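You operate a simulated robot arm through the tools that you are given. There is no shell and no other tool. Be economical: measure what you need, move in short steps, check, and stop when the job is done.

Carry out the task below with a simulated two-armed robot. There is one attempt and no reset: what you move stays moved.

JOB
On the top of the folding table, fold the blue cloth in half.

The check looks at the end state, three seconds after you hand in, the way a careful person would. Anything else that was tipped, shoved, dropped, spilled or broken makes it a failure. Flat cloth is picked up by pressing the open fingertips on it (5 to 10 N) and closing them slowly along it; thin cloth reads only 2 to 8 mm in the jaws.

ROBOT AND FRAMES
Two 7-joint arms with two-finger parallel grippers on one trunk, on a base that drives. Base frame: it is fixed to the floor where the robot stands at the start and does not move with it; the origin is under the middle of the robot, x ahead of it, y to its left, z up. Units: m, degrees, N and s.
The left shoulder is at the start at [0.07, 0.163, 1.045], the right one opposite. Places, roughly: top of the folding table [0.6, -0.3, 0.7]. Payload 3.43 kg a hand.
Tool frame (each hand has its own): the origin (TCP) lies between the finger pads and is the grasp point; the fingertips stand 0.034 m ahead of it; z points along the fingers, y is the line along which they close. The gripper opens to 0.128 m. The fingers are 0.024 m wide and 0.012 m thick; the gripper's body (0.048 by 0.13 m) begins 0.096 m behind the TCP.
Orientation is told as [roll, pitch, yaw] about the base's x, y, z axes, in that order, counted from this pose: with the fingers straight down and closing along the base's y, the tool's x points along the base's -x, its y along +y and its z along -z.

CONTROLS
- The arms move only by the tool jog_arm. It takes "left_increments", "right_increments" or both (then of equal length, played together; a hand with none holds still); each is a list of rows, each an object of numbers (a shift or turn left out is 0, a gripper value left out holds the last): "tx", "ty", "tz": the shift along the base's x, y, z in m; "wx", "wy", "wz": the turn, a rotation vector about the base's x, y, z in degrees; "claw": the gripper command, from -1 (fully open) to 1 (shut), values between in proportion. In form: [{"tx": .., "ty": .., "tz": .., "wx": .., "wy": .., "wz": .., "claw": ..}, ...]. A call has 1 to 8 rows; each row is the pose to reach, as a shift and turn from the pose commanded when the call began. Each row takes 0.2 s and may step no farther than 0.05 m and 8.6 degrees from the row before; otherwise, or with a gripper value out of range, the whole call is refused. A pose out of reach is approached as far as the arm can. The call stops where the force on the tool passes 40 N (or 10 N more than at its start, if that is more) or the arm is blocked; 0.2 s more then pass. The fingers move at their own pace (about 0.153 m/s each) and stop on an object; they squeeze with about 22 N. The grip force told is the motor's: it shows also when the fingers shut on nothing. Time passes only in rows, and 0.2 s behind the last, so rows that repeat a pose let the fingers close. It gives the time, the measured TCP pose, the force on the tool (base axes), the opening and the grip force at its end, in the units of the frame above (readings bear some noise), and new pictures: "show" is both (left out), scene, wrist or none (wrist: the cameras of the hands that moved).
- Cameras (640 x 400 px; columns grow to the right, rows downward): "scene" is now at [0.1346, 0.0158, 1.2618]; the picture's right is [0.17, -0.98, 0.00], its down [-0.66, -0.12, -0.74] and it looks along [0.73, 0.13, -0.67] (base axes); focal length 250 px, centre (320, 200). "left" rides on the left gripper at [-0.036, 0, -0.098] in its tool frame; the picture's right is [0.00, -1.00, 0.00], its down [0.97, 0.00, -0.24] and it looks along [0.24, 0.00, 0.97] (tool axes); focal length 218 px, centre (320, 200). "right" rides on the right gripper at [-0.036, 0, -0.098] in its tool frame; the picture's right is [0.00, -1.00, 0.00], its down [0.97, 0.00, -0.24] and it looks along [0.24, 0.00, 0.97] (tool axes); focal length 218 px, centre (320, 200). There is no depth. A picture from a camera that has moved, and an enlarged one, comes with that camera's place and axes in the base frame and with its lens.
- move_column(by): slides the trunk up (or, below 0, down) by that many m; the arms and the scene camera ride with it, the base frame stays. It gives what a move gives, with no picture.
- steer(legs): drives the robot by 1 to 6 legs, each [ahead, left, turn to the left] in m, m and degrees, along the robot's own axes; the way and the turn of a leg run together, so that a leg with both is an arc; at most 1.5 m and 180 degrees a leg. The arms and the cameras ride along, it lands a little off, and it stops where it bumps. It gives what a move gives, and a new picture of the scene camera.
- pan_tilt(pan, tilt): turns the head with the scene camera to pan (to the left, within 86 degrees either way) and tilt (down, from -29 to 69), counted from straight ahead of the robot. It gives what a move gives, and a new picture of the scene camera.
- close_up(camera, box): a new picture of the part [left, top, right, bottom] of that camera's present view, enlarged. It takes no simulated time.
- close_job(): hands the job in; it is judged then, once.

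Go step by step. Nothing tells you exact positions but the pictures and the camera data: compare them with the known pose of the tool, close in by small moves and look again before you grip or let go. The budget is 120 turns and 150 pictures, counting those below and the enlarged ones. Unless the task says otherwise, let go and move clear before handing in.

The tools are called after "Call:" by a JSON object that holds its "op" and its "data". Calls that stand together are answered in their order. jog_arm: Moves the arms, as the interface text tells. Its arguments: {"type":"object","properties":{"left_increments":{"type":"array"},"right_increments":{"type":"array"},"show":{"type":"string","enum":["both","scene","wrist","none"]}},"required":[]} The other tools are called the same way: move_column (by) slides the trunk up or down; steer (legs) drives the base; pan_tilt (pan, tilt) turns the head that bears the scene camera; close_up (camera, box) takes an enlarged picture of a part of a camera's view; close_job () hands the job in.

At the start:

```text
clock: 0.0
left_tcp_pos: [0.6482, 0.3154, 0.9883]
left_orientation: [0.0, 0.0, 0.1]
left_contact_force: [-0.7, -0.4, -0.4]
left_finger_gap: 0.1282
left_grasp_force: 0.0
right_tcp_pos: [0.6727, -0.2611, 0.8851]
right_orientation: [0.1, -0.1, 0.1]
right_contact_force: [0.1, 0.9, 0.4]
right_finger_gap: 0.1281
right_grasp_force: 0.0
trunk travel left (down, up): [-0.525, 0.415]
robot x, y, heading: [0.0027, -0.0044, 0.2]
head pan, tilt: [10.0, 41.9]
```

scene: 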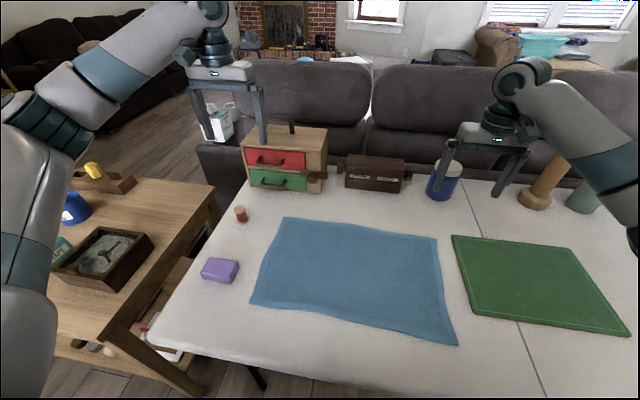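
right: 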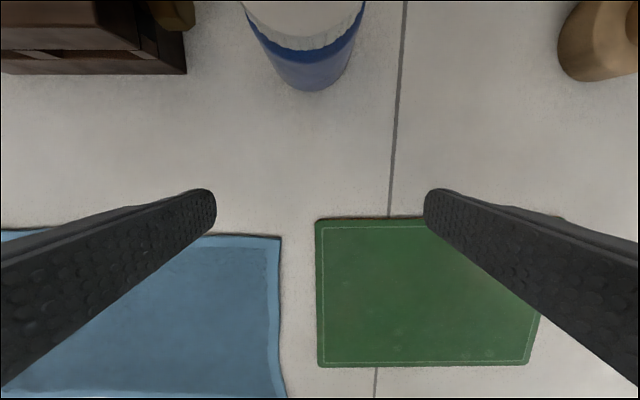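
left: 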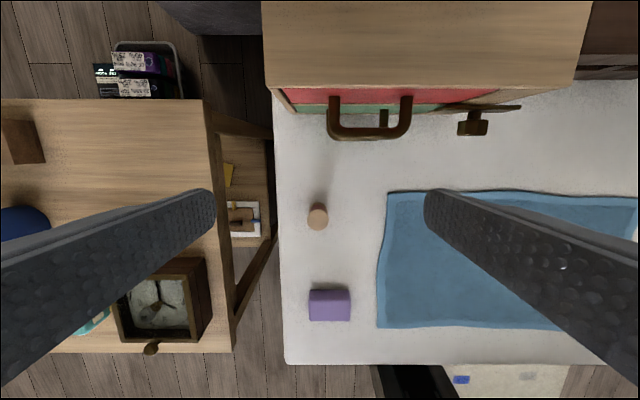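

The blue cloth lies flat at about x 0.365–0.655 and y -0.235–0.22, with other objects clear of it. I'll fold its far edge onto its near edge with both hands, so first I move the hands above the far corners with the fingers partly open.

Call:
{"op": "jog_arm", "data": {"left_increments": [{"ty": -0.02, "tz": -0.03, "claw": 0.1}, {"ty": -0.04, "tz": -0.06}, {"ty": -0.06, "tz": -0.09}, {"ty": -0.08, "tz": -0.12}, {"ty": -0.1, "tz": -0.15}, {"ty": -0.125, "tz": -0.188}, {"ty": -0.125, "tz": -0.188}], "right_increments": [{"tx": -0.006, "ty": 0.01, "tz": -0.015, "claw": 0.1}, {"tx": -0.012, "ty": 0.02, "tz": -0.03}, {"tx": -0.018, "ty": 0.03, "tz": -0.045}, {"tx": -0.024, "ty": 0.04, "tz": -0.06}, {"tx": -0.03, "ty": 0.05, "tz": -0.075}, {"tx": -0.033, "ty": 0.055, "tz": -0.085}, {"tx": -0.033, "ty": 0.055, "tz": -0.085}]}}

```text
clock: 1.6
left_tcp_pos: [0.6486, 0.1906, 0.8015]
left_orientation: [-0.1, 0.0, 0.1]
left_contact_force: [0.3, 0.9, -0.1]
left_finger_gap: 0.0577
left_grasp_force: 0.1
right_tcp_pos: [0.6391, -0.2049, 0.8]
right_orientation: [0.0, 0.1, 0.0]
right_contact_force: [-0.5, 0.6, -0.2]
right_finger_gap: 0.0574
right_grasp_force: 0.0
trunk travel left (down, up): [-0.525, 0.415]
robot x, y, heading: [-0.0008, 0.0015, 0.1]
head pan, tilt: [10.0, 41.9]
camera scene: at [0.1339, 0.0161, 1.2619], right [0.17, -0.98, 0.0], down [-0.66, -0.12, -0.74], along [0.73, 0.13, -0.67], focal length 250 px, centre (320, 200)
camera right: at [0.6758, -0.2035, 0.8988], right [0.0, -1.0, 0.0], down [-0.97, 0.0, 0.24], along [-0.24, 0.0, -0.97], focal length 218 px, centre (320, 200)
camera left: at [0.6849, 0.1902, 0.9016], right [0.0, -1.0, 0.0], down [-0.97, 0.0, 0.24], along [-0.24, 0.0, -0.97], focal length 218 px, centre (320, 200)
```

scene: 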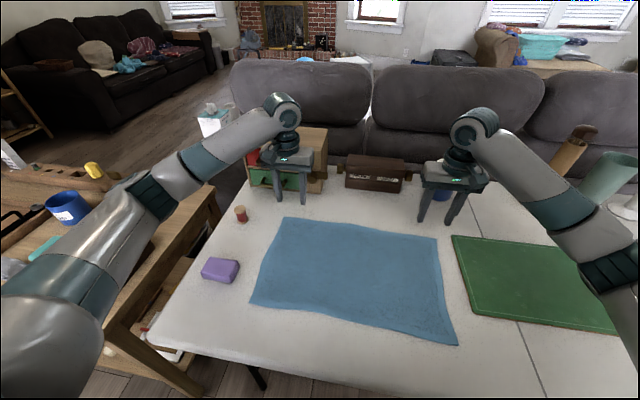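
right: 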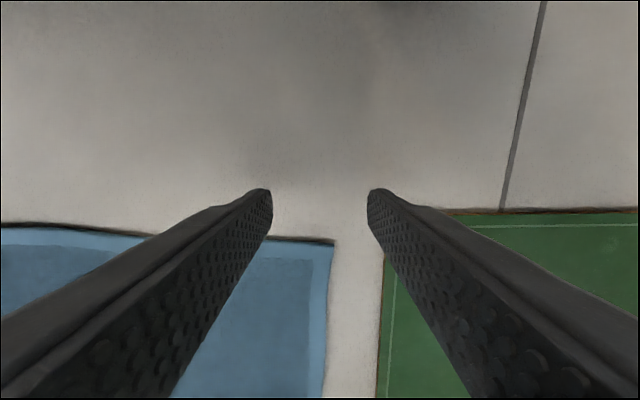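
left: 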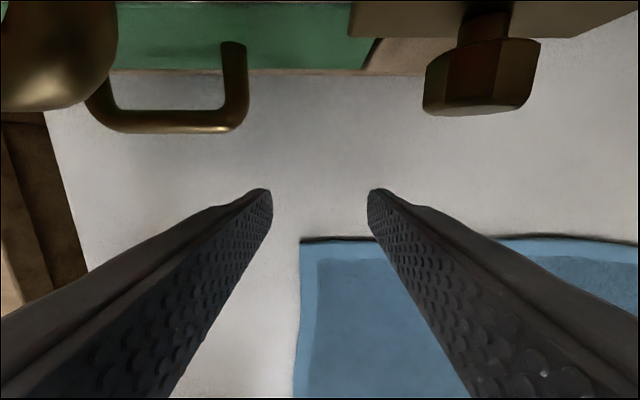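

Comparing both cameras, the table top comes out at z≈0.745, not 0.69. The cloth's far corners are then near (0.612, 0.204) and (0.604, -0.213), and the near edge is at x≈0.345. I'll raise the hands and back the base up a little so both edges are well within reach.

Call:
{"op": "jog_arm", "data": {"left_increments": [{"tz": 0.03, "claw": 0.25}, {"tz": 0.06}], "right_increments": [{"tz": 0.03, "claw": 0.25}, {"tz": 0.06}], "show": "none"}}

Call:
{"op": "steer", "data": {"legs": [[-0.1, 0, 0]]}}

```text
clock: 2.2
left_tcp_pos: [0.6487, 0.1925, 0.8616]
left_orientation: [0.0, 0.0, 0.0]
left_contact_force: [0.4, 0.1, 0.4]
left_finger_gap: 0.0481
left_grasp_force: 0.1
right_tcp_pos: [0.6396, -0.2074, 0.8607]
right_orientation: [-0.1, 0.0, 0.0]
right_contact_force: [-0.5, 0.2, -0.3]
right_finger_gap: 0.0481
right_grasp_force: 0.1
trunk travel left (down, up): [-0.525, 0.415]
robot x, y, heading: [-0.0016, -0.0007, -0.0]
head pan, tilt: [10.0, 41.9]
```

```text
clock: 3.3
left_tcp_pos: [0.5506, 0.1915, 0.8612]
left_orientation: [0.0, -0.1, 0.1]
left_contact_force: [0.4, 0.7, -1.6]
left_finger_gap: 0.0482
left_grasp_force: 0.1
right_tcp_pos: [0.5415, -0.2062, 0.8608]
right_orientation: [0.1, 0.0, 0.2]
right_contact_force: [-0.7, -0.2, 0.6]
right_finger_gap: 0.0479
right_grasp_force: 0.0
trunk travel left (down, up): [-0.525, 0.415]
robot x, y, heading: [-0.0974, -0.0015, 0.1]
head pan, tilt: [10.0, 41.9]
camera scene: at [0.035, 0.0158, 1.2619], right [0.17, -0.98, 0.0], down [-0.66, -0.12, -0.74], along [0.73, 0.13, -0.67], focal length 250 px, centre (320, 200)
```

scene: 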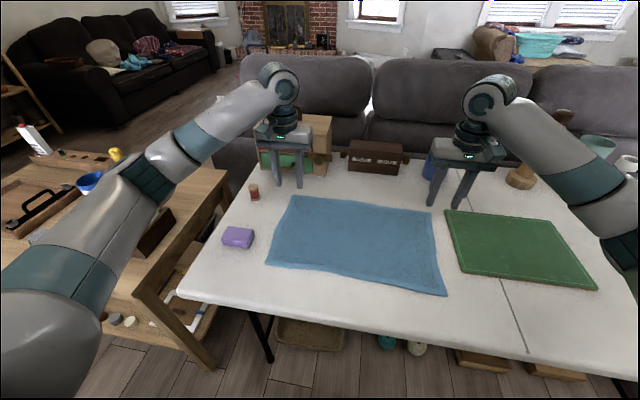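

The estimates hold after the drive. Next I move just above the far corners, about 20 mm over the cloth, and check.

Call:
{"op": "jog_arm", "data": {"left_increments": [{"tx": 0.023, "ty": -0.012, "tz": -0.03}, {"tx": 0.046, "ty": -0.0235, "tz": -0.06}, {"tx": 0.046, "ty": -0.0235, "tz": -0.06}], "right_increments": [{"tx": 0.024, "ty": 0.014, "tz": -0.03}, {"tx": 0.048, "ty": 0.029, "tz": -0.06}, {"tx": 0.048, "ty": 0.029, "tz": -0.06}]}}

```text
clock: 4.1
left_tcp_pos: [0.5968, 0.1692, 0.8021]
left_orientation: [0.1, 0.0, 0.1]
left_contact_force: [-1.1, -0.3, 0.1]
left_finger_gap: 0.048
left_grasp_force: 0.2
right_tcp_pos: [0.5905, -0.1754, 0.7996]
right_orientation: [0.0, 0.0, 0.1]
right_contact_force: [0.0, 0.6, 0.6]
right_finger_gap: 0.0479
right_grasp_force: 0.1
trunk travel left (down, up): [-0.525, 0.415]
robot x, y, heading: [-0.1031, -0.0003, -0.0]
head pan, tilt: [10.0, 41.9]
camera scene: at [0.0353, 0.0157, 1.2619], right [0.17, -0.98, 0.0], down [-0.66, -0.12, -0.74], along [0.73, 0.13, -0.67], focal length 250 px, centre (320, 200)
camera right: at [0.6265, -0.1745, 0.8981], right [0.0, -1.0, 0.0], down [-0.97, 0.0, 0.24], along [-0.24, 0.0, -0.97], focal length 218 px, centre (320, 200)
camera left: at [0.6321, 0.1693, 0.9014], right [0.0, -1.0, 0.0], down [-0.97, 0.0, 0.24], along [-0.24, 0.0, -0.97], focal length 218 px, centre (320, 200)
```

scene: 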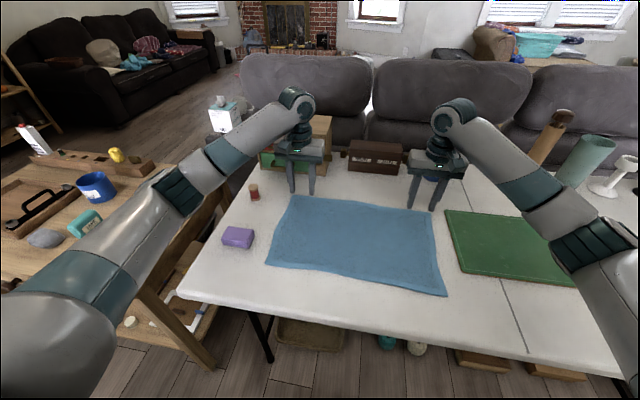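
right: 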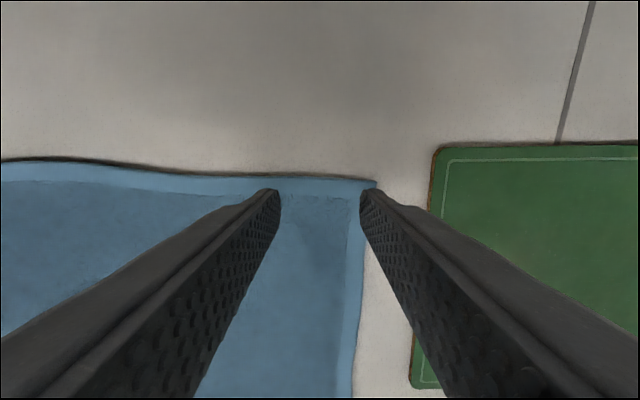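
left: 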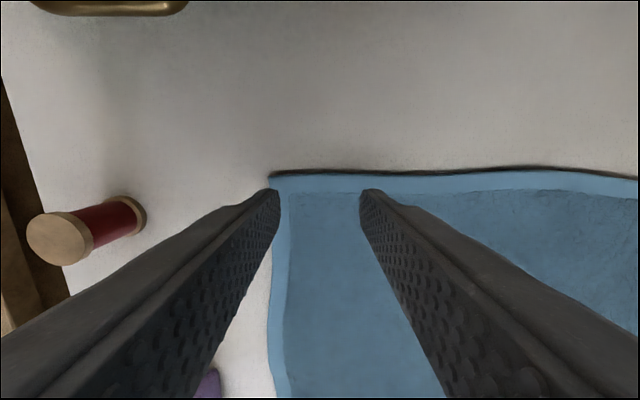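

The corners are at (0.613, 0.205) and (0.603, -0.213), as predicted. I'll shift inward a few millimetres and lower onto the cloth until I feel contact.

Call:
{"op": "jog_arm", "data": {"left_increments": [{"ty": -0.009}, {"ty": -0.009, "tz": -0.01}, {"ty": -0.009, "tz": -0.019}, {"ty": -0.009, "tz": -0.019}], "right_increments": [{"tx": -0.004, "ty": 0.008}, {"tx": -0.004, "ty": 0.008, "tz": -0.01}, {"tx": -0.004, "ty": 0.008, "tz": -0.017}, {"tx": -0.004, "ty": 0.008, "tz": -0.017}], "show": "wrist"}}

```text
clock: 5.1
left_tcp_pos: [0.5953, 0.1596, 0.7821]
left_orientation: [0.0, 0.0, 0.1]
left_contact_force: [0.1, 0.5, -0.2]
left_finger_gap: 0.0478
left_grasp_force: 0.0
right_tcp_pos: [0.5857, -0.1676, 0.782]
right_orientation: [0.0, 0.0, 0.1]
right_contact_force: [-0.8, 0.6, 0.1]
right_finger_gap: 0.0481
right_grasp_force: 0.1
trunk travel left (down, up): [-0.525, 0.415]
robot x, y, heading: [-0.0972, -0.0017, -0.1]
head pan, tilt: [10.0, 41.9]
camera right: at [0.6223, -0.168, 0.8809], right [0.0, -1.0, 0.0], down [-0.97, 0.0, 0.24], along [-0.24, 0.0, -0.97], focal length 218 px, centre (320, 200)
camera left: at [0.6319, 0.1598, 0.8812], right [0.0, -1.0, 0.0], down [-0.97, 0.0, 0.24], along [-0.24, 0.0, -0.97], focal length 218 px, centre (320, 200)
```

right: 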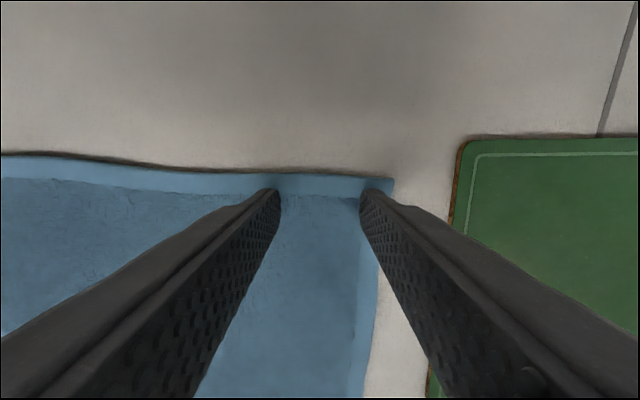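
left: 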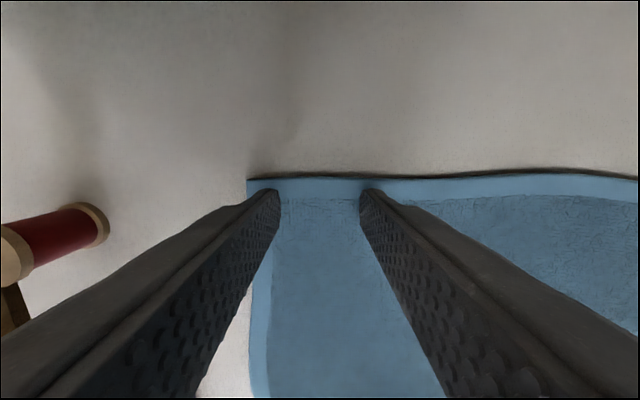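

Both fingertip pairs sit over the cloth corners without touching yet. I'll go down in small steps.

Call:
{"op": "jog_arm", "data": {"left_increments": [{"tz": -0.002}, {"tz": -0.004}, {"tz": -0.005}], "right_increments": [{"tz": -0.002}, {"tz": -0.004}, {"tz": -0.005}], "show": "none"}}

```text
clock: 5.9
left_tcp_pos: [0.5965, 0.1592, 0.7769]
left_orientation: [0.1, 0.0, 0.0]
left_contact_force: [-0.1, 0.4, 3.9]
left_finger_gap: 0.048
left_grasp_force: 0.0
right_tcp_pos: [0.586, -0.1696, 0.7782]
right_orientation: [0.1, -0.2, 0.0]
right_contact_force: [1.4, -0.1, 3.4]
right_finger_gap: 0.048
right_grasp_force: 0.0
trunk travel left (down, up): [-0.525, 0.415]
robot x, y, heading: [-0.0968, -0.0016, 0.3]
head pan, tilt: [10.0, 41.9]
```

Contact at about 4 N on both hands. I'll press a little more, then close slowly.

Call:
{"op": "jog_arm", "data": {"left_increments": [{"tz": -0.0015}, {"tz": -0.0015}], "right_increments": [{"tz": -0.0015}, {"tz": -0.0015}], "show": "none"}}

```text
clock: 6.5
left_tcp_pos: [0.596, 0.1592, 0.777]
left_orientation: [0.0, -0.1, 0.1]
left_contact_force: [2.4, 1.6, 9.3]
left_finger_gap: 0.0478
left_grasp_force: 0.0
right_tcp_pos: [0.587, -0.1683, 0.7782]
right_orientation: [0.0, -0.1, 0.1]
right_contact_force: [2.0, -0.7, 8.4]
right_finger_gap: 0.0478
right_grasp_force: 0.0
trunk travel left (down, up): [-0.525, 0.415]
robot x, y, heading: [-0.1026, 0.0023, -0.1]
head pan, tilt: [10.0, 41.9]
```

Call:
{"op": "jog_arm", "data": {"left_increments": [{"claw": 0.35}, {"claw": 0.45}, {"claw": 0.55}, {"claw": 0.65}, {"claw": 0.75}, {"claw": 0.85}, {"claw": 1}, {"claw": 1}], "right_increments": [{"claw": 0.35}, {"claw": 0.45}, {"claw": 0.55}, {"claw": 0.65}, {"claw": 0.75}, {"claw": 0.85}, {"claw": 1}, {"claw": 1}]}}

```text
clock: 8.3
left_tcp_pos: [0.5956, 0.1592, 0.7765]
left_orientation: [-0.1, -0.1, 0.1]
left_contact_force: [0.0, -6.7, 11.3]
left_finger_gap: 0.009
left_grasp_force: 21.8
right_tcp_pos: [0.5854, -0.169, 0.7774]
right_orientation: [0.0, -0.1, 0.2]
right_contact_force: [1.3, 9.6, 8.7]
right_finger_gap: 0.0043
right_grasp_force: 21.8
trunk travel left (down, up): [-0.525, 0.415]
robot x, y, heading: [-0.0972, 0.0002, 0.1]
head pan, tilt: [10.0, 41.9]
camera scene: at [0.0337, 0.0159, 1.2621], right [0.18, -0.98, 0.0], down [-0.66, -0.12, -0.75], along [0.73, 0.13, -0.67], focal length 250 px, centre (320, 200)
camera right: at [0.6208, -0.1678, 0.8759], right [0.0, -1.0, 0.0], down [-0.97, 0.0, 0.24], along [-0.24, 0.0, -0.97], focal length 218 px, centre (320, 200)
camera left: at [0.631, 0.1593, 0.8766], right [0.0, -1.0, 0.0], down [-0.97, 0.0, 0.24], along [-0.24, 0.0, -0.97], focal length 218 px, centre (320, 200)
```

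scene: 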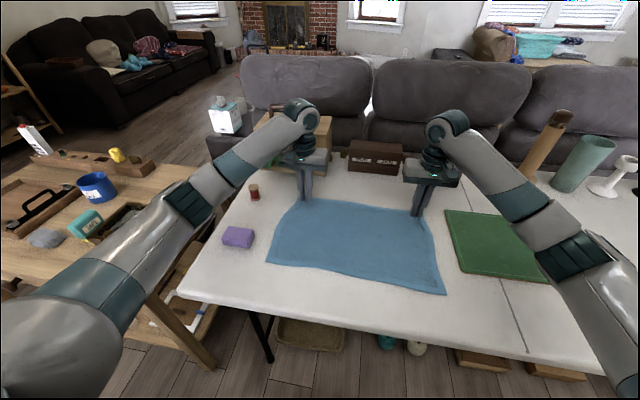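
right: 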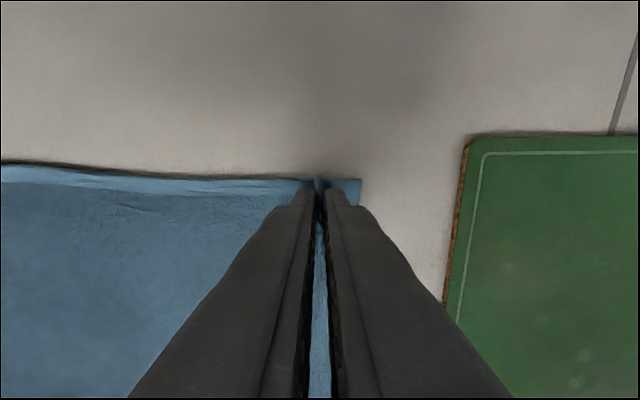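
left: 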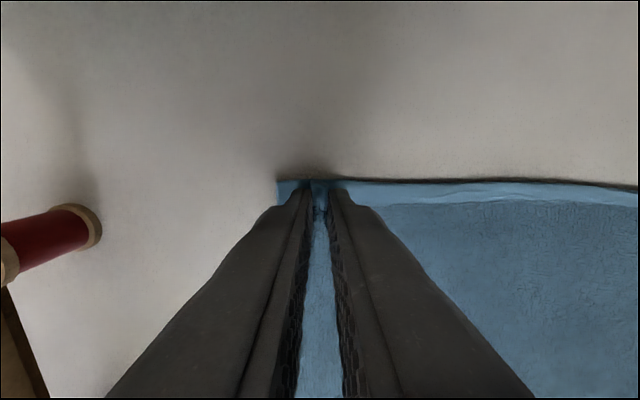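

Both corners are gripped (9 mm and 4 mm in the jaws). I'll lift by raising the trunk, which also gives the arms room to tilt later, and check that the grip holds.

Call:
{"op": "move_column", "data": {"by": 0.08}}

Call:
{"op": "pan_tilt", "data": {"pan": 0, "tilt": 45}}

```text
clock: 9.5
left_tcp_pos: [0.5974, 0.1594, 0.8552]
left_orientation: [0.0, 0.1, 0.2]
left_contact_force: [0.6, -6.6, -0.6]
left_finger_gap: 0.0079
left_grasp_force: 21.9
right_tcp_pos: [0.5861, -0.1694, 0.8551]
right_orientation: [0.0, 0.0, 0.2]
right_contact_force: [0.5, 7.1, 0.3]
right_finger_gap: 0.0039
right_grasp_force: 21.9
trunk travel left (down, up): [-0.605, 0.335]
robot x, y, heading: [-0.0998, -0.0032, -0.0]
head pan, tilt: [10.0, 41.9]
```

```text
clock: 10.2
left_tcp_pos: [0.5966, 0.1584, 0.8554]
left_orientation: [0.1, 0.0, 0.1]
left_contact_force: [-0.2, -5.7, 0.4]
left_finger_gap: 0.008
left_grasp_force: 22.1
right_tcp_pos: [0.5869, -0.1698, 0.8559]
right_orientation: [0.1, 0.0, 0.1]
right_contact_force: [-0.3, 5.4, -0.2]
right_finger_gap: 0.0042
right_grasp_force: 22.0
trunk travel left (down, up): [-0.605, 0.335]
robot x, y, heading: [-0.0994, 0.0006, -0.0]
head pan, tilt: [0.0, 45.0]
camera scene: at [0.0349, 0.0013, 1.3374], right [0.0, -1.0, 0.0], down [-0.71, 0.0, -0.71], along [0.71, 0.0, -0.71], focal length 250 px, centre (320, 200)
```

scene: 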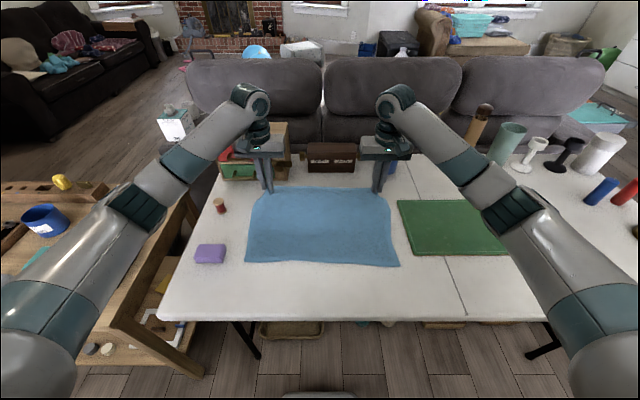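

The lift holds both corners, with a slight stretch across the cloth. I'll ease the hands inward a few millimetres, then back the base to carry the edge toward the near side.

Call:
{"op": "jog_arm", "data": {"left_increments": [{"ty": -0.006}], "right_increments": [{"ty": 0.006}], "show": "none"}}

Call:
{"op": "steer", "data": {"legs": [[-0.1, 0, 0]]}}

```text
clock: 10.6
left_tcp_pos: [0.5969, 0.1551, 0.8561]
left_orientation: [0.0, 0.1, 0.1]
left_contact_force: [0.2, -0.6, -0.2]
left_finger_gap: 0.0077
left_grasp_force: 22.3
right_tcp_pos: [0.5857, -0.1633, 0.8547]
right_orientation: [0.0, 0.0, 0.0]
right_contact_force: [0.3, 1.4, 0.0]
right_finger_gap: 0.0039
right_grasp_force: 21.9
trunk travel left (down, up): [-0.605, 0.335]
robot x, y, heading: [-0.0975, -0.0031, 0.3]
head pan, tilt: [0.0, 45.0]
```

```text
clock: 11.8
left_tcp_pos: [0.4966, 0.1535, 0.8558]
left_orientation: [-0.1, 0.0, 0.1]
left_contact_force: [0.2, -0.2, -0.1]
left_finger_gap: 0.0076
left_grasp_force: 22.3
right_tcp_pos: [0.4862, -0.1637, 0.8575]
right_orientation: [0.0, 0.0, 0.1]
right_contact_force: [0.1, 0.7, 0.1]
right_finger_gap: 0.0042
right_grasp_force: 21.6
trunk travel left (down, up): [-0.605, 0.335]
robot x, y, heading: [-0.2032, -0.0004, -0.3]
head pan, tilt: [0.0, 45.0]
camera scene: at [-0.0653, 0.0011, 1.3374], right [0.0, -1.0, 0.0], down [-0.71, 0.0, -0.71], along [0.71, 0.0, -0.71], focal length 250 px, centre (320, 200)
```

scene: 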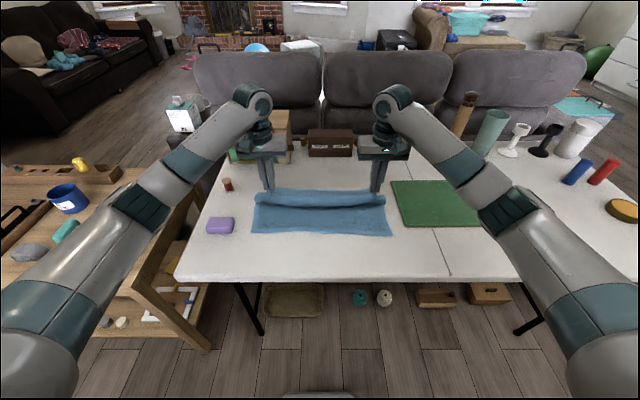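

The cloth slid forward a little while lifting: its near edge is now at x≈0.39 on the left and 0.38 on the right, and the flap is arching over as wanted. I'll carry the edge back over the near edge while tilting the fingers forward so the corner turns over.

Call:
{"op": "jog_arm", "data": {"left_increments": [{"tx": -0.02, "wy": -8.5}, {"tx": -0.04, "wy": -17}, {"tx": -0.06, "wy": -25.5}, {"tx": -0.08, "tz": -0.01, "wy": -34}, {"tx": -0.1, "tz": -0.02, "wy": -42.5}, {"tx": -0.118, "tz": -0.03, "wy": -51}, {"tx": -0.118, "tz": -0.04, "wy": -51}], "right_increments": [{"tx": -0.02, "wy": -8.5}, {"tx": -0.04, "wy": -17}, {"tx": -0.06, "wy": -25.5}, {"tx": -0.08, "tz": -0.01, "wy": -34}, {"tx": -0.1, "tz": -0.02, "wy": -42.5}, {"tx": -0.117, "tz": -0.03, "wy": -51}, {"tx": -0.117, "tz": -0.04, "wy": -51}]}}

```text
clock: 13.4
left_tcp_pos: [0.3805, 0.1521, 0.8167]
left_orientation: [-0.1, -51.0, 0.2]
left_contact_force: [-0.1, 0.1, -0.3]
left_finger_gap: 0.0076
left_grasp_force: 21.9
right_tcp_pos: [0.3699, -0.1637, 0.8144]
right_orientation: [-0.1, -51.0, 0.1]
right_contact_force: [0.3, 0.6, -0.7]
right_finger_gap: 0.0037
right_grasp_force: 21.8
trunk travel left (down, up): [-0.605, 0.335]
robot x, y, heading: [-0.1957, -0.0017, -0.0]
head pan, tilt: [0.0, 45.0]
camera scene: at [-0.0636, 0.0011, 1.3373], right [0.0, -1.0, 0.0], down [-0.71, 0.0, -0.71], along [0.71, 0.0, -0.71], focal length 250 px, centre (320, 200)
camera right: at [0.3158, -0.1632, 0.9051], right [0.0, -1.0, 0.0], down [-0.8, 0.0, -0.6], along [0.6, 0.0, -0.8], focal length 218 px, centre (320, 200)
camera left: at [0.3253, 0.1526, 0.9065], right [0.0, -1.0, 0.0], down [-0.8, 0.0, -0.6], along [0.6, 0.0, -0.8], focal length 218 px, centre (320, 200)
```

scene: 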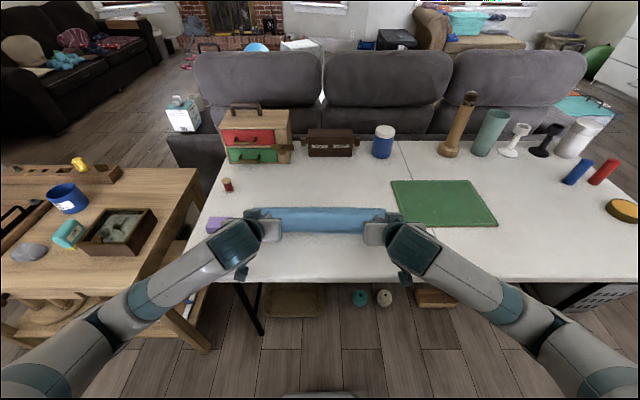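
right: 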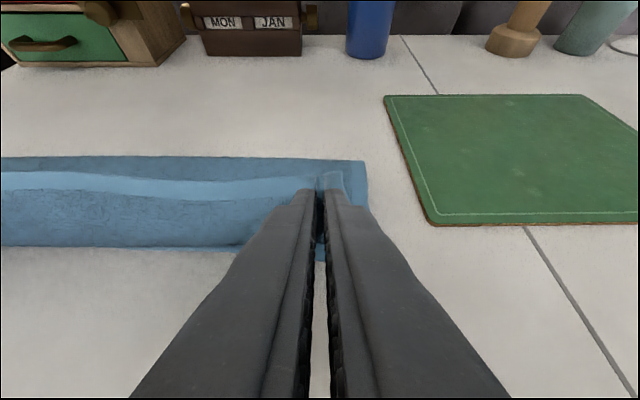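
left: 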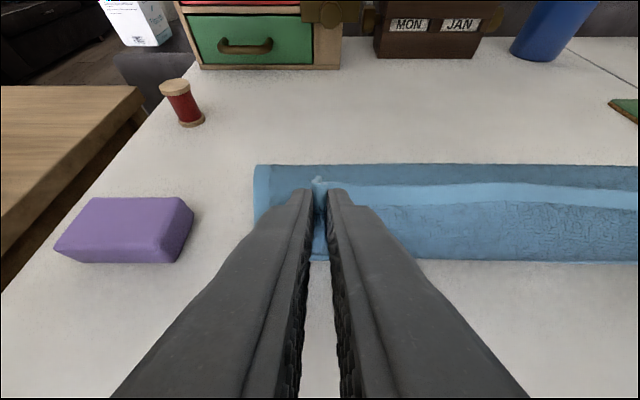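

The fold is forming. I'll look closely at how the held edge lies before lowering.

Call:
{"op": "close_up", "data": {"camera": "left", "box": [220, 130, 640, 290]}}

Call:
{"op": "close_up", "data": {"camera": "scene", "box": [230, 190, 410, 290]}}

```text
1.52 times, centred on (430, 210) of left
camera zoom: at [0.3253, 0.1526, 0.9065], right [0.0, -1.0, 0.0], down [-0.8, 0.0, -0.6], along [0.6, 0.0, -0.8], focal length 333 px, centre (152, 185)
```

zoom: 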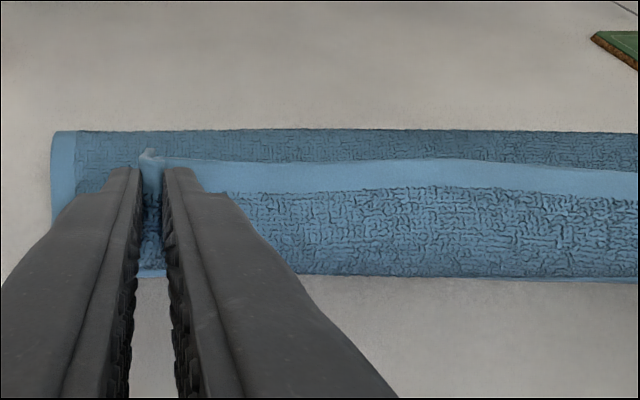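

```text
3.56 times, centred on (320, 240) of scene
camera zoom: at [-0.0636, 0.0011, 1.3373], right [0.0, -1.0, 0.0], down [-0.71, 0.0, -0.71], along [0.71, 0.0, -0.71], focal length 887 px, centre (320, 58)
```

zoom: 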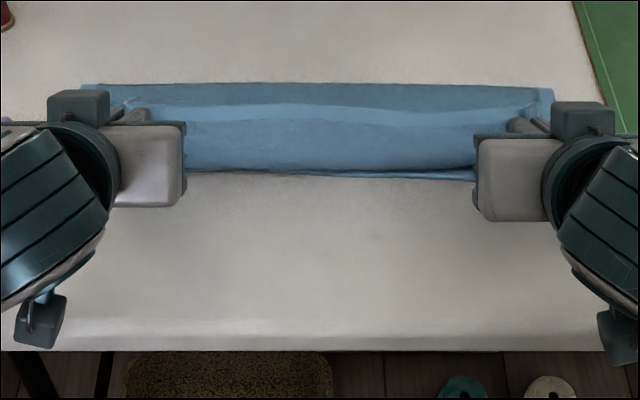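

The held hem still points forward while the cloth hangs down on the near side, so letting go now would leave the hem doubled back. I'll raise the hands and tilt further, to nearly horizontal, so the flap hangs straight down from the fingers.

Call:
{"op": "jog_arm", "data": {"left_increments": [{"tx": 0.008, "tz": 0.012, "wy": -7.5}, {"tx": 0.016, "tz": 0.024, "wy": -15}, {"tx": 0.025, "tz": 0.036, "wy": -22.5}, {"tx": 0.034, "tz": 0.045, "wy": -30}, {"tx": 0.042, "tz": 0.045, "wy": -37}, {"tx": 0.042, "tz": 0.045, "wy": -37}], "right_increments": [{"tx": 0.008, "tz": 0.012, "wy": -7.5}, {"tx": 0.016, "tz": 0.024, "wy": -15}, {"tx": 0.025, "tz": 0.036, "wy": -22.5}, {"tx": 0.034, "tz": 0.045, "wy": -30}, {"tx": 0.042, "tz": 0.045, "wy": -37}, {"tx": 0.042, "tz": 0.045, "wy": -37}]}}

Call:
{"op": "close_up", "data": {"camera": "scene", "box": [230, 180, 410, 290]}}

```text
clock: 14.8
left_tcp_pos: [0.423, 0.152, 0.8629]
left_orientation: [-1.5, -88.1, 1.6]
left_contact_force: [0.0, -0.1, -1.1]
left_finger_gap: 0.0078
left_grasp_force: 22.3
right_tcp_pos: [0.4103, -0.1639, 0.8604]
right_orientation: [-1.0, -88.1, 0.8]
right_contact_force: [-0.3, -0.3, -0.1]
right_finger_gap: 0.0039
right_grasp_force: 21.4
trunk travel left (down, up): [-0.605, 0.335]
robot x, y, heading: [-0.1995, 0.0047, -0.0]
head pan, tilt: [0.0, 45.0]
camera scene: at [-0.0644, 0.0011, 1.3373], right [0.0, -1.0, 0.0], down [-0.71, 0.0, -0.71], along [0.71, 0.0, -0.71], focal length 250 px, centre (320, 200)
camera right: at [0.3146, -0.1628, 0.9007], right [0.0, -1.0, 0.0], down [-0.27, 0.0, -0.96], along [0.96, 0.0, -0.27], focal length 218 px, centre (320, 200)
camera left: at [0.3262, 0.1528, 0.9025], right [0.0, -1.0, 0.0], down [-0.27, 0.0, -0.96], along [0.96, 0.0, -0.27], focal length 218 px, centre (320, 200)
```

scene: 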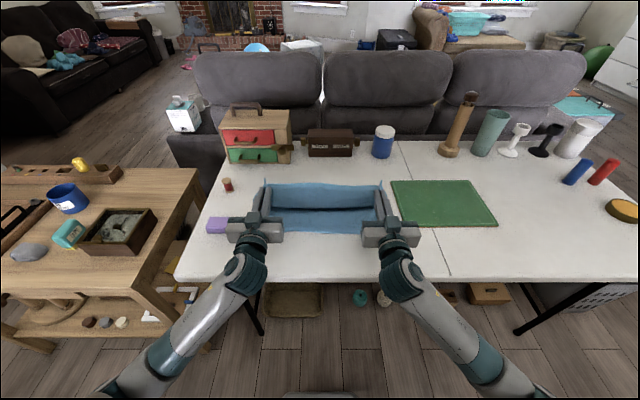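
right: 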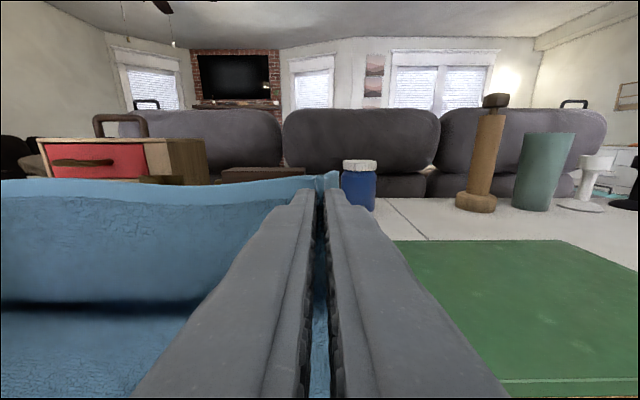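
left: 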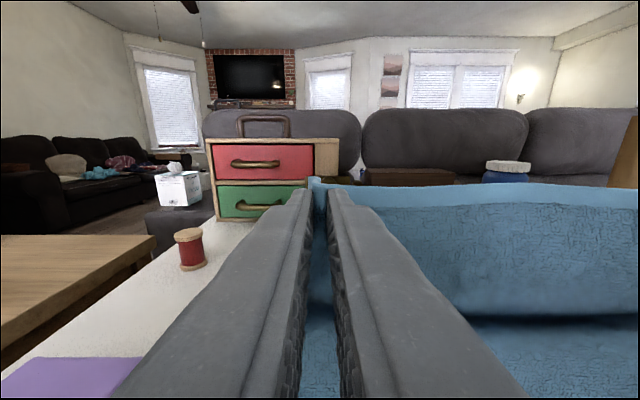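

```text
3.56 times, centred on (320, 235) of scene
camera zoom: at [-0.0644, 0.0011, 1.3373], right [0.0, -1.0, 0.0], down [-0.71, 0.0, -0.71], along [0.71, 0.0, -0.71], focal length 887 px, centre (320, 76)
```

zoom: 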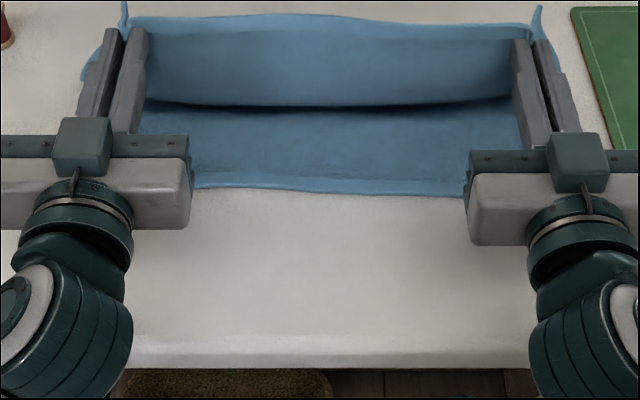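

The flap now hangs cleanly from the fingers with the hem on top, and the bottom layer's near edge is at x≈0.39 on the left and 0.38 on the right. Next I bring the hem back and down in an arc over that edge.

Call:
{"op": "jog_arm", "data": {"left_increments": [{"tx": -0.015, "tz": -0.01}, {"tx": -0.03, "tz": -0.022}, {"tx": -0.042, "tz": -0.035}, {"tx": -0.052, "tz": -0.048}, {"tx": -0.058, "tz": -0.055}, {"tx": -0.058, "tz": -0.055}], "right_increments": [{"tx": -0.015, "tz": -0.01}, {"tx": -0.03, "tz": -0.022}, {"tx": -0.042, "tz": -0.035}, {"tx": -0.052, "tz": -0.046}, {"tx": -0.058, "tz": -0.053}, {"tx": -0.058, "tz": -0.053}]}}

Call:
{"op": "close_up", "data": {"camera": "scene", "box": [230, 180, 410, 290]}}

```text
clock: 16.2
left_tcp_pos: [0.3639, 0.1543, 0.8042]
left_orientation: [-1.5, -88.0, 1.6]
left_contact_force: [0.2, 0.0, -0.2]
left_finger_gap: 0.0073
left_grasp_force: 21.7
right_tcp_pos: [0.3538, -0.1633, 0.8089]
right_orientation: [-1.1, -88.0, 1.0]
right_contact_force: [-0.2, 0.0, -1.0]
right_finger_gap: 0.0038
right_grasp_force: 22.3
trunk travel left (down, up): [-0.605, 0.335]
robot x, y, heading: [-0.1995, 0.0004, -0.1]
head pan, tilt: [0.0, 45.0]
camera scene: at [-0.0646, 0.0011, 1.3374], right [0.0, -1.0, 0.0], down [-0.71, 0.0, -0.71], along [0.71, 0.0, -0.71], focal length 250 px, centre (320, 200)
camera right: at [0.2568, -0.1629, 0.8477], right [0.0, -1.0, 0.0], down [-0.27, 0.0, -0.96], along [0.96, 0.0, -0.27], focal length 218 px, centre (320, 200)
camera left: at [0.2666, 0.1537, 0.8445], right [0.0, -1.0, 0.0], down [-0.27, 0.0, -0.96], along [0.96, 0.0, -0.27], focal length 218 px, centre (320, 200)
```

scene: 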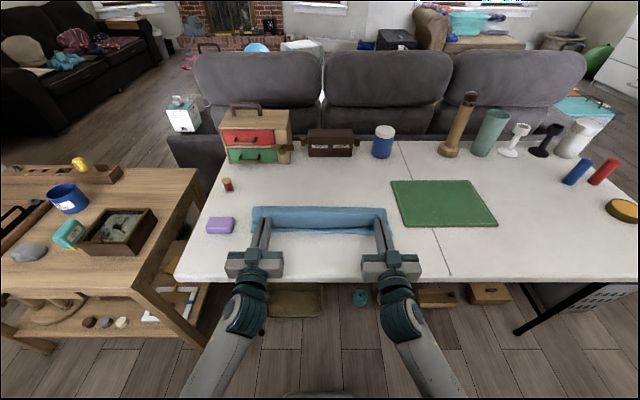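
right: 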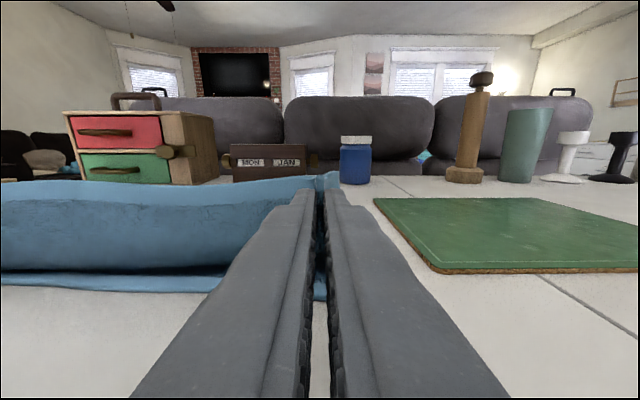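
left: 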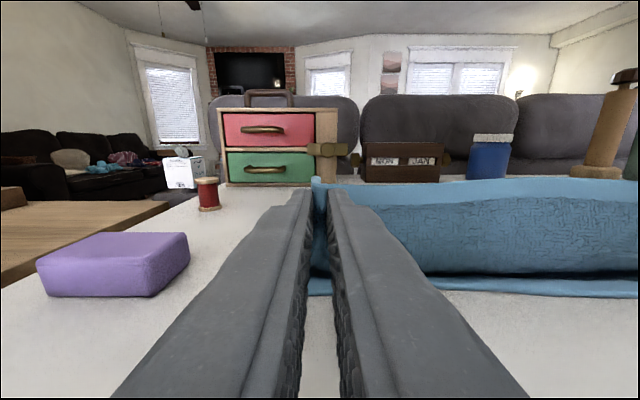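

```text
3.56 times, centred on (320, 235) of scene
camera zoom: at [-0.0646, 0.0011, 1.3374], right [0.0, -1.0, 0.0], down [-0.71, 0.0, -0.71], along [0.71, 0.0, -0.71], focal length 887 px, centre (320, 76)
```

zoom: 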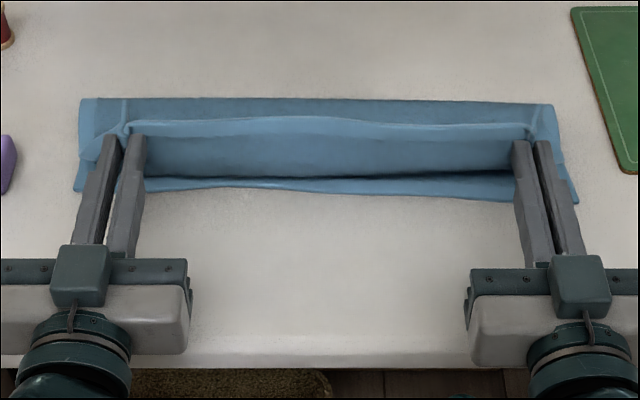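

The hem is above the near edge with some slack in the loop. I'll lower further so the hem comes close to the table, then look before letting go.

Call:
{"op": "jog_arm", "data": {"left_increments": [{"tz": -0.008, "tx": -0.003}, {"tz": -0.016, "tx": -0.006}, {"tz": -0.021, "tx": -0.01}, {"tz": -0.021, "tx": -0.01}], "right_increments": [{"tz": -0.008, "tx": -0.003}, {"tz": -0.016, "tx": -0.006}, {"tz": -0.025, "tx": -0.01}, {"tz": -0.025, "tx": -0.01}], "show": "wrist"}}

Call:
{"op": "close_up", "data": {"camera": "scene", "box": [230, 180, 410, 290]}}

```text
clock: 17.2
left_tcp_pos: [0.3543, 0.1523, 0.7837]
left_orientation: [-1.9, -87.9, 1.8]
left_contact_force: [0.4, -0.3, 0.1]
left_finger_gap: 0.0077
left_grasp_force: 22.0
right_tcp_pos: [0.3437, -0.1645, 0.7843]
right_orientation: [0.1, -88.1, -0.1]
right_contact_force: [-0.3, 0.3, 0.7]
right_finger_gap: 0.004
right_grasp_force: 22.3
trunk travel left (down, up): [-0.605, 0.335]
robot x, y, heading: [-0.1976, -0.0005, 0.0]
head pan, tilt: [0.0, 45.0]
camera right: at [0.2474, -0.163, 0.8225], right [0.0, -1.0, 0.0], down [-0.27, 0.0, -0.96], along [0.96, 0.0, -0.27], focal length 218 px, centre (320, 200)
camera left: at [0.2572, 0.1529, 0.8246], right [0.0, -1.0, 0.0], down [-0.28, 0.0, -0.96], along [0.96, 0.0, -0.28], focal length 218 px, centre (320, 200)
```

right: 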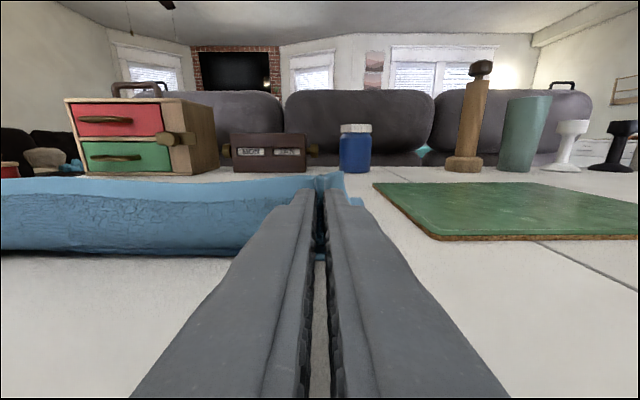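
left: 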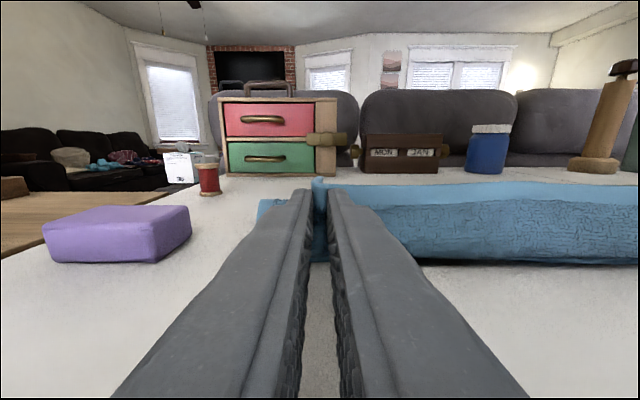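

```text
3.56 times, centred on (320, 235) of scene
camera zoom: at [-0.0646, 0.0011, 1.3374], right [0.0, -1.0, 0.0], down [-0.71, 0.0, -0.71], along [0.71, 0.0, -0.71], focal length 887 px, centre (320, 76)
```

zoom: 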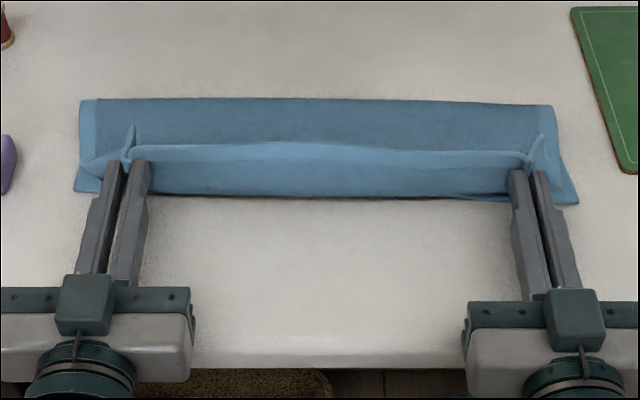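

The loop has about 5 cm of slack because the crease sits at x≈0.495, short of the halfway line at 0.52. I'll carry the hem forward and up to re-lay the bottom layer to the right crease, then come back in a taut arc.

Call:
{"op": "jog_arm", "data": {"left_increments": [{"tz": 0.04}, {"tx": 0.03, "tz": 0.075}, {"tx": 0.07, "tz": 0.082}, {"tx": 0.11, "tz": 0.08}, {"tx": 0.145, "tz": 0.076}, {"tx": 0.145, "tz": 0.076}], "right_increments": [{"tz": 0.04}, {"tx": 0.03, "tz": 0.075}, {"tx": 0.07, "tz": 0.082}, {"tx": 0.11, "tz": 0.08}, {"tx": 0.145, "tz": 0.076}, {"tx": 0.145, "tz": 0.076}], "show": "none"}}

Call:
{"op": "close_up", "data": {"camera": "scene", "box": [230, 170, 410, 280]}}

Call:
{"op": "close_up", "data": {"camera": "left", "box": [0, 0, 640, 400]}}

```text
clock: 18.6
left_tcp_pos: [0.4988, 0.1528, 0.8612]
left_orientation: [-2.0, -88.1, 2.1]
left_contact_force: [0.3, -0.1, -0.5]
left_finger_gap: 0.0076
left_grasp_force: 21.9
right_tcp_pos: [0.4874, -0.1642, 0.8596]
right_orientation: [0.0, -87.9, 0.0]
right_contact_force: [-0.2, -0.7, 0.0]
right_finger_gap: 0.0037
right_grasp_force: 22.5
trunk travel left (down, up): [-0.605, 0.335]
robot x, y, heading: [-0.2001, -0.0015, -0.0]
head pan, tilt: [0.0, 45.0]
```

```text
3.56 times, centred on (320, 225) of scene
camera zoom: at [-0.0657, 0.0011, 1.3375], right [0.0, -1.0, 0.0], down [-0.71, 0.0, -0.71], along [0.71, 0.0, -0.71], focal length 887 px, centre (320, 111)
```

zoom: 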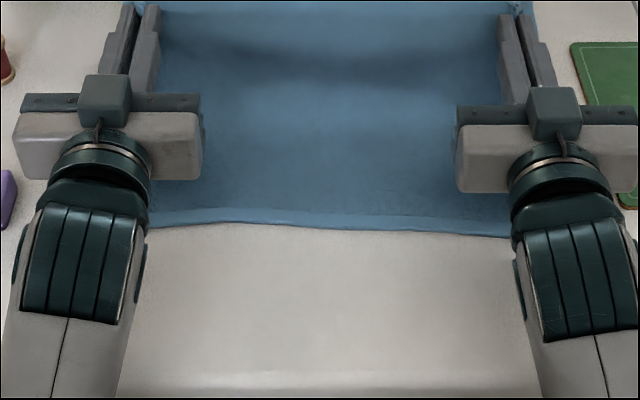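

```text
1.00 times, centred on (320, 200) of left
camera zoom: at [0.4017, 0.1519, 0.9019], right [0.0, -1.0, 0.0], down [-0.27, 0.0, -0.96], along [0.96, 0.0, -0.27], focal length 218 px, centre (320, 200)
```

zoom: 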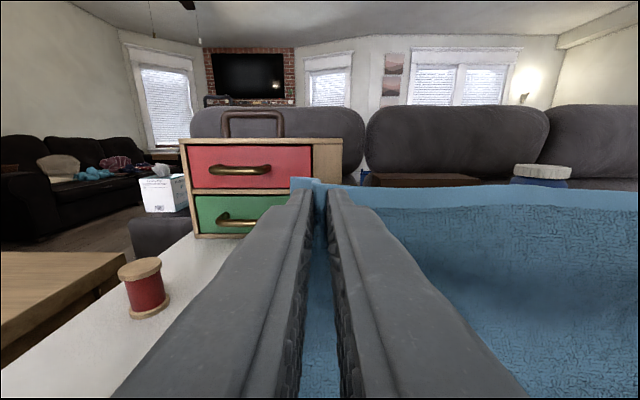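

The bottom layer is still in place, with its near edge at x≈0.39. I'll now come back along a tight arc about the half line.

Call:
{"op": "jog_arm", "data": {"left_increments": [{"tx": -0.042, "tz": 0.006}, {"tx": -0.073, "tz": -0.006}, {"tx": -0.099, "tz": -0.026}, {"tx": -0.119, "tz": -0.051}, {"tx": -0.131, "tz": -0.075}, {"tx": -0.131, "tz": -0.075}], "right_increments": [{"tx": -0.042, "tz": 0.006}, {"tx": -0.073, "tz": -0.006}, {"tx": -0.099, "tz": -0.026}, {"tx": -0.119, "tz": -0.051}, {"tx": -0.131, "tz": -0.075}, {"tx": -0.131, "tz": -0.075}], "show": "none"}}

Call:
{"op": "close_up", "data": {"camera": "scene", "box": [230, 170, 410, 280]}}

Call:
{"op": "close_up", "data": {"camera": "left", "box": [0, 0, 640, 400]}}

```text
clock: 20.0
left_tcp_pos: [0.3686, 0.1545, 0.7865]
left_orientation: [-1.9, -87.9, 1.9]
left_contact_force: [-0.1, 0.0, -0.8]
left_finger_gap: 0.0075
left_grasp_force: 22.1
right_tcp_pos: [0.3589, -0.1632, 0.7836]
right_orientation: [-0.3, -88.1, 0.3]
right_contact_force: [0.4, 0.6, -0.8]
right_finger_gap: 0.0041
right_grasp_force: 22.1
trunk travel left (down, up): [-0.605, 0.335]
robot x, y, heading: [-0.2025, 0.0006, 0.2]
head pan, tilt: [0.0, 45.0]
```

```text
3.56 times, centred on (320, 225) of scene
camera zoom: at [-0.0645, 0.001, 1.3374], right [0.0, -1.0, 0.0], down [-0.71, 0.0, -0.71], along [0.71, 0.0, -0.71], focal length 887 px, centre (320, 111)
```

zoom: 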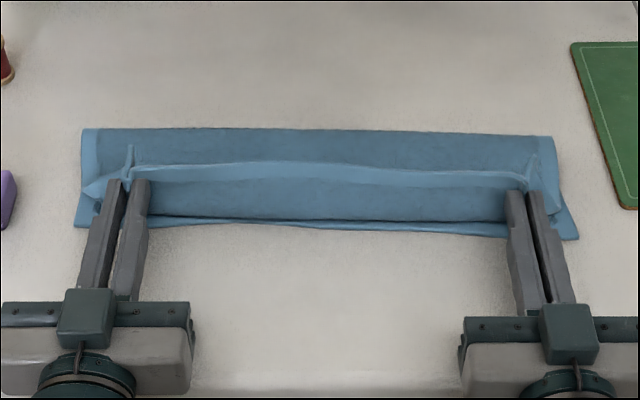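

```text
1.00 times, centred on (320, 200) of left
camera zoom: at [0.2723, 0.1543, 0.8268], right [0.0, -1.0, 0.0], down [-0.28, 0.0, -0.96], along [0.96, 0.0, -0.28], focal length 218 px, centre (320, 200)
```

zoom: 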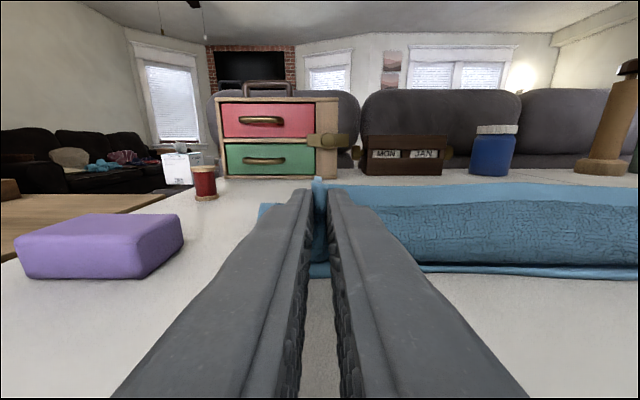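

The layers are close to half and half once the loop flattens; only the hem stands up. I'll pull back a little and lower, so that the hem leans outward before release.

Call:
{"op": "jog_arm", "data": {"left_increments": [{"tx": -0.012, "tz": -0.004}, {"tx": -0.025, "tz": -0.01}, {"tx": -0.025, "tz": -0.01}], "right_increments": [{"tx": -0.012, "tz": -0.004}, {"tx": -0.025, "tz": -0.008}, {"tx": -0.025, "tz": -0.008}], "show": "none"}}

Call:
{"op": "close_up", "data": {"camera": "scene", "box": [230, 170, 410, 280]}}

Call:
{"op": "close_up", "data": {"camera": "left", "box": [220, 130, 640, 390]}}

```text
clock: 20.8
left_tcp_pos: [0.3429, 0.154, 0.7772]
left_orientation: [-1.7, -88.0, 1.6]
left_contact_force: [-0.1, -0.8, 0.1]
left_finger_gap: 0.0077
left_grasp_force: 22.4
right_tcp_pos: [0.3337, -0.1643, 0.7751]
right_orientation: [-0.6, -88.0, 0.7]
right_contact_force: [-0.2, 1.0, -0.2]
right_finger_gap: 0.0038
right_grasp_force: 21.7
trunk travel left (down, up): [-0.605, 0.335]
robot x, y, heading: [-0.1973, 0.0007, 0.2]
head pan, tilt: [0.0, 45.0]
```

```text
3.56 times, centred on (320, 225) of scene
camera zoom: at [-0.0646, 0.0011, 1.3373], right [0.0, -1.0, 0.0], down [-0.71, 0.0, -0.71], along [0.71, 0.0, -0.71], focal length 887 px, centre (320, 111)
```

zoom: 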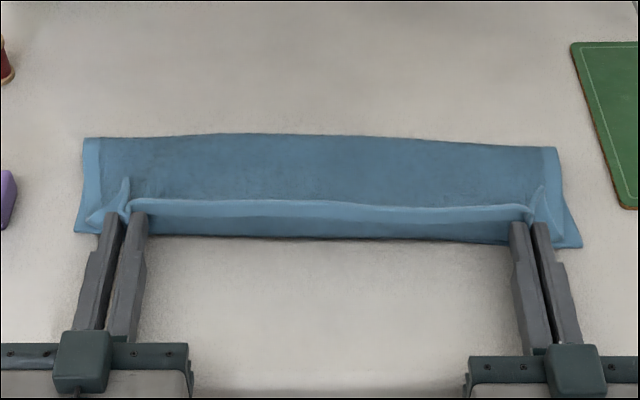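

```text
1.52 times, centred on (430, 260) of left
camera zoom: at [0.2462, 0.1538, 0.8167], right [0.0, -1.0, 0.0], down [-0.27, 0.0, -0.96], along [0.96, 0.0, -0.27], focal length 333 px, centre (152, 109)
```

zoom: 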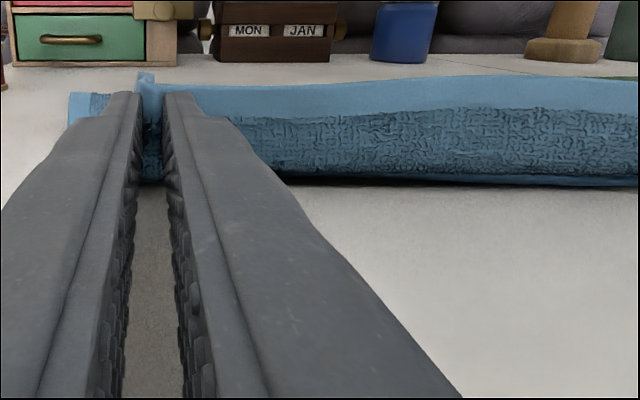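

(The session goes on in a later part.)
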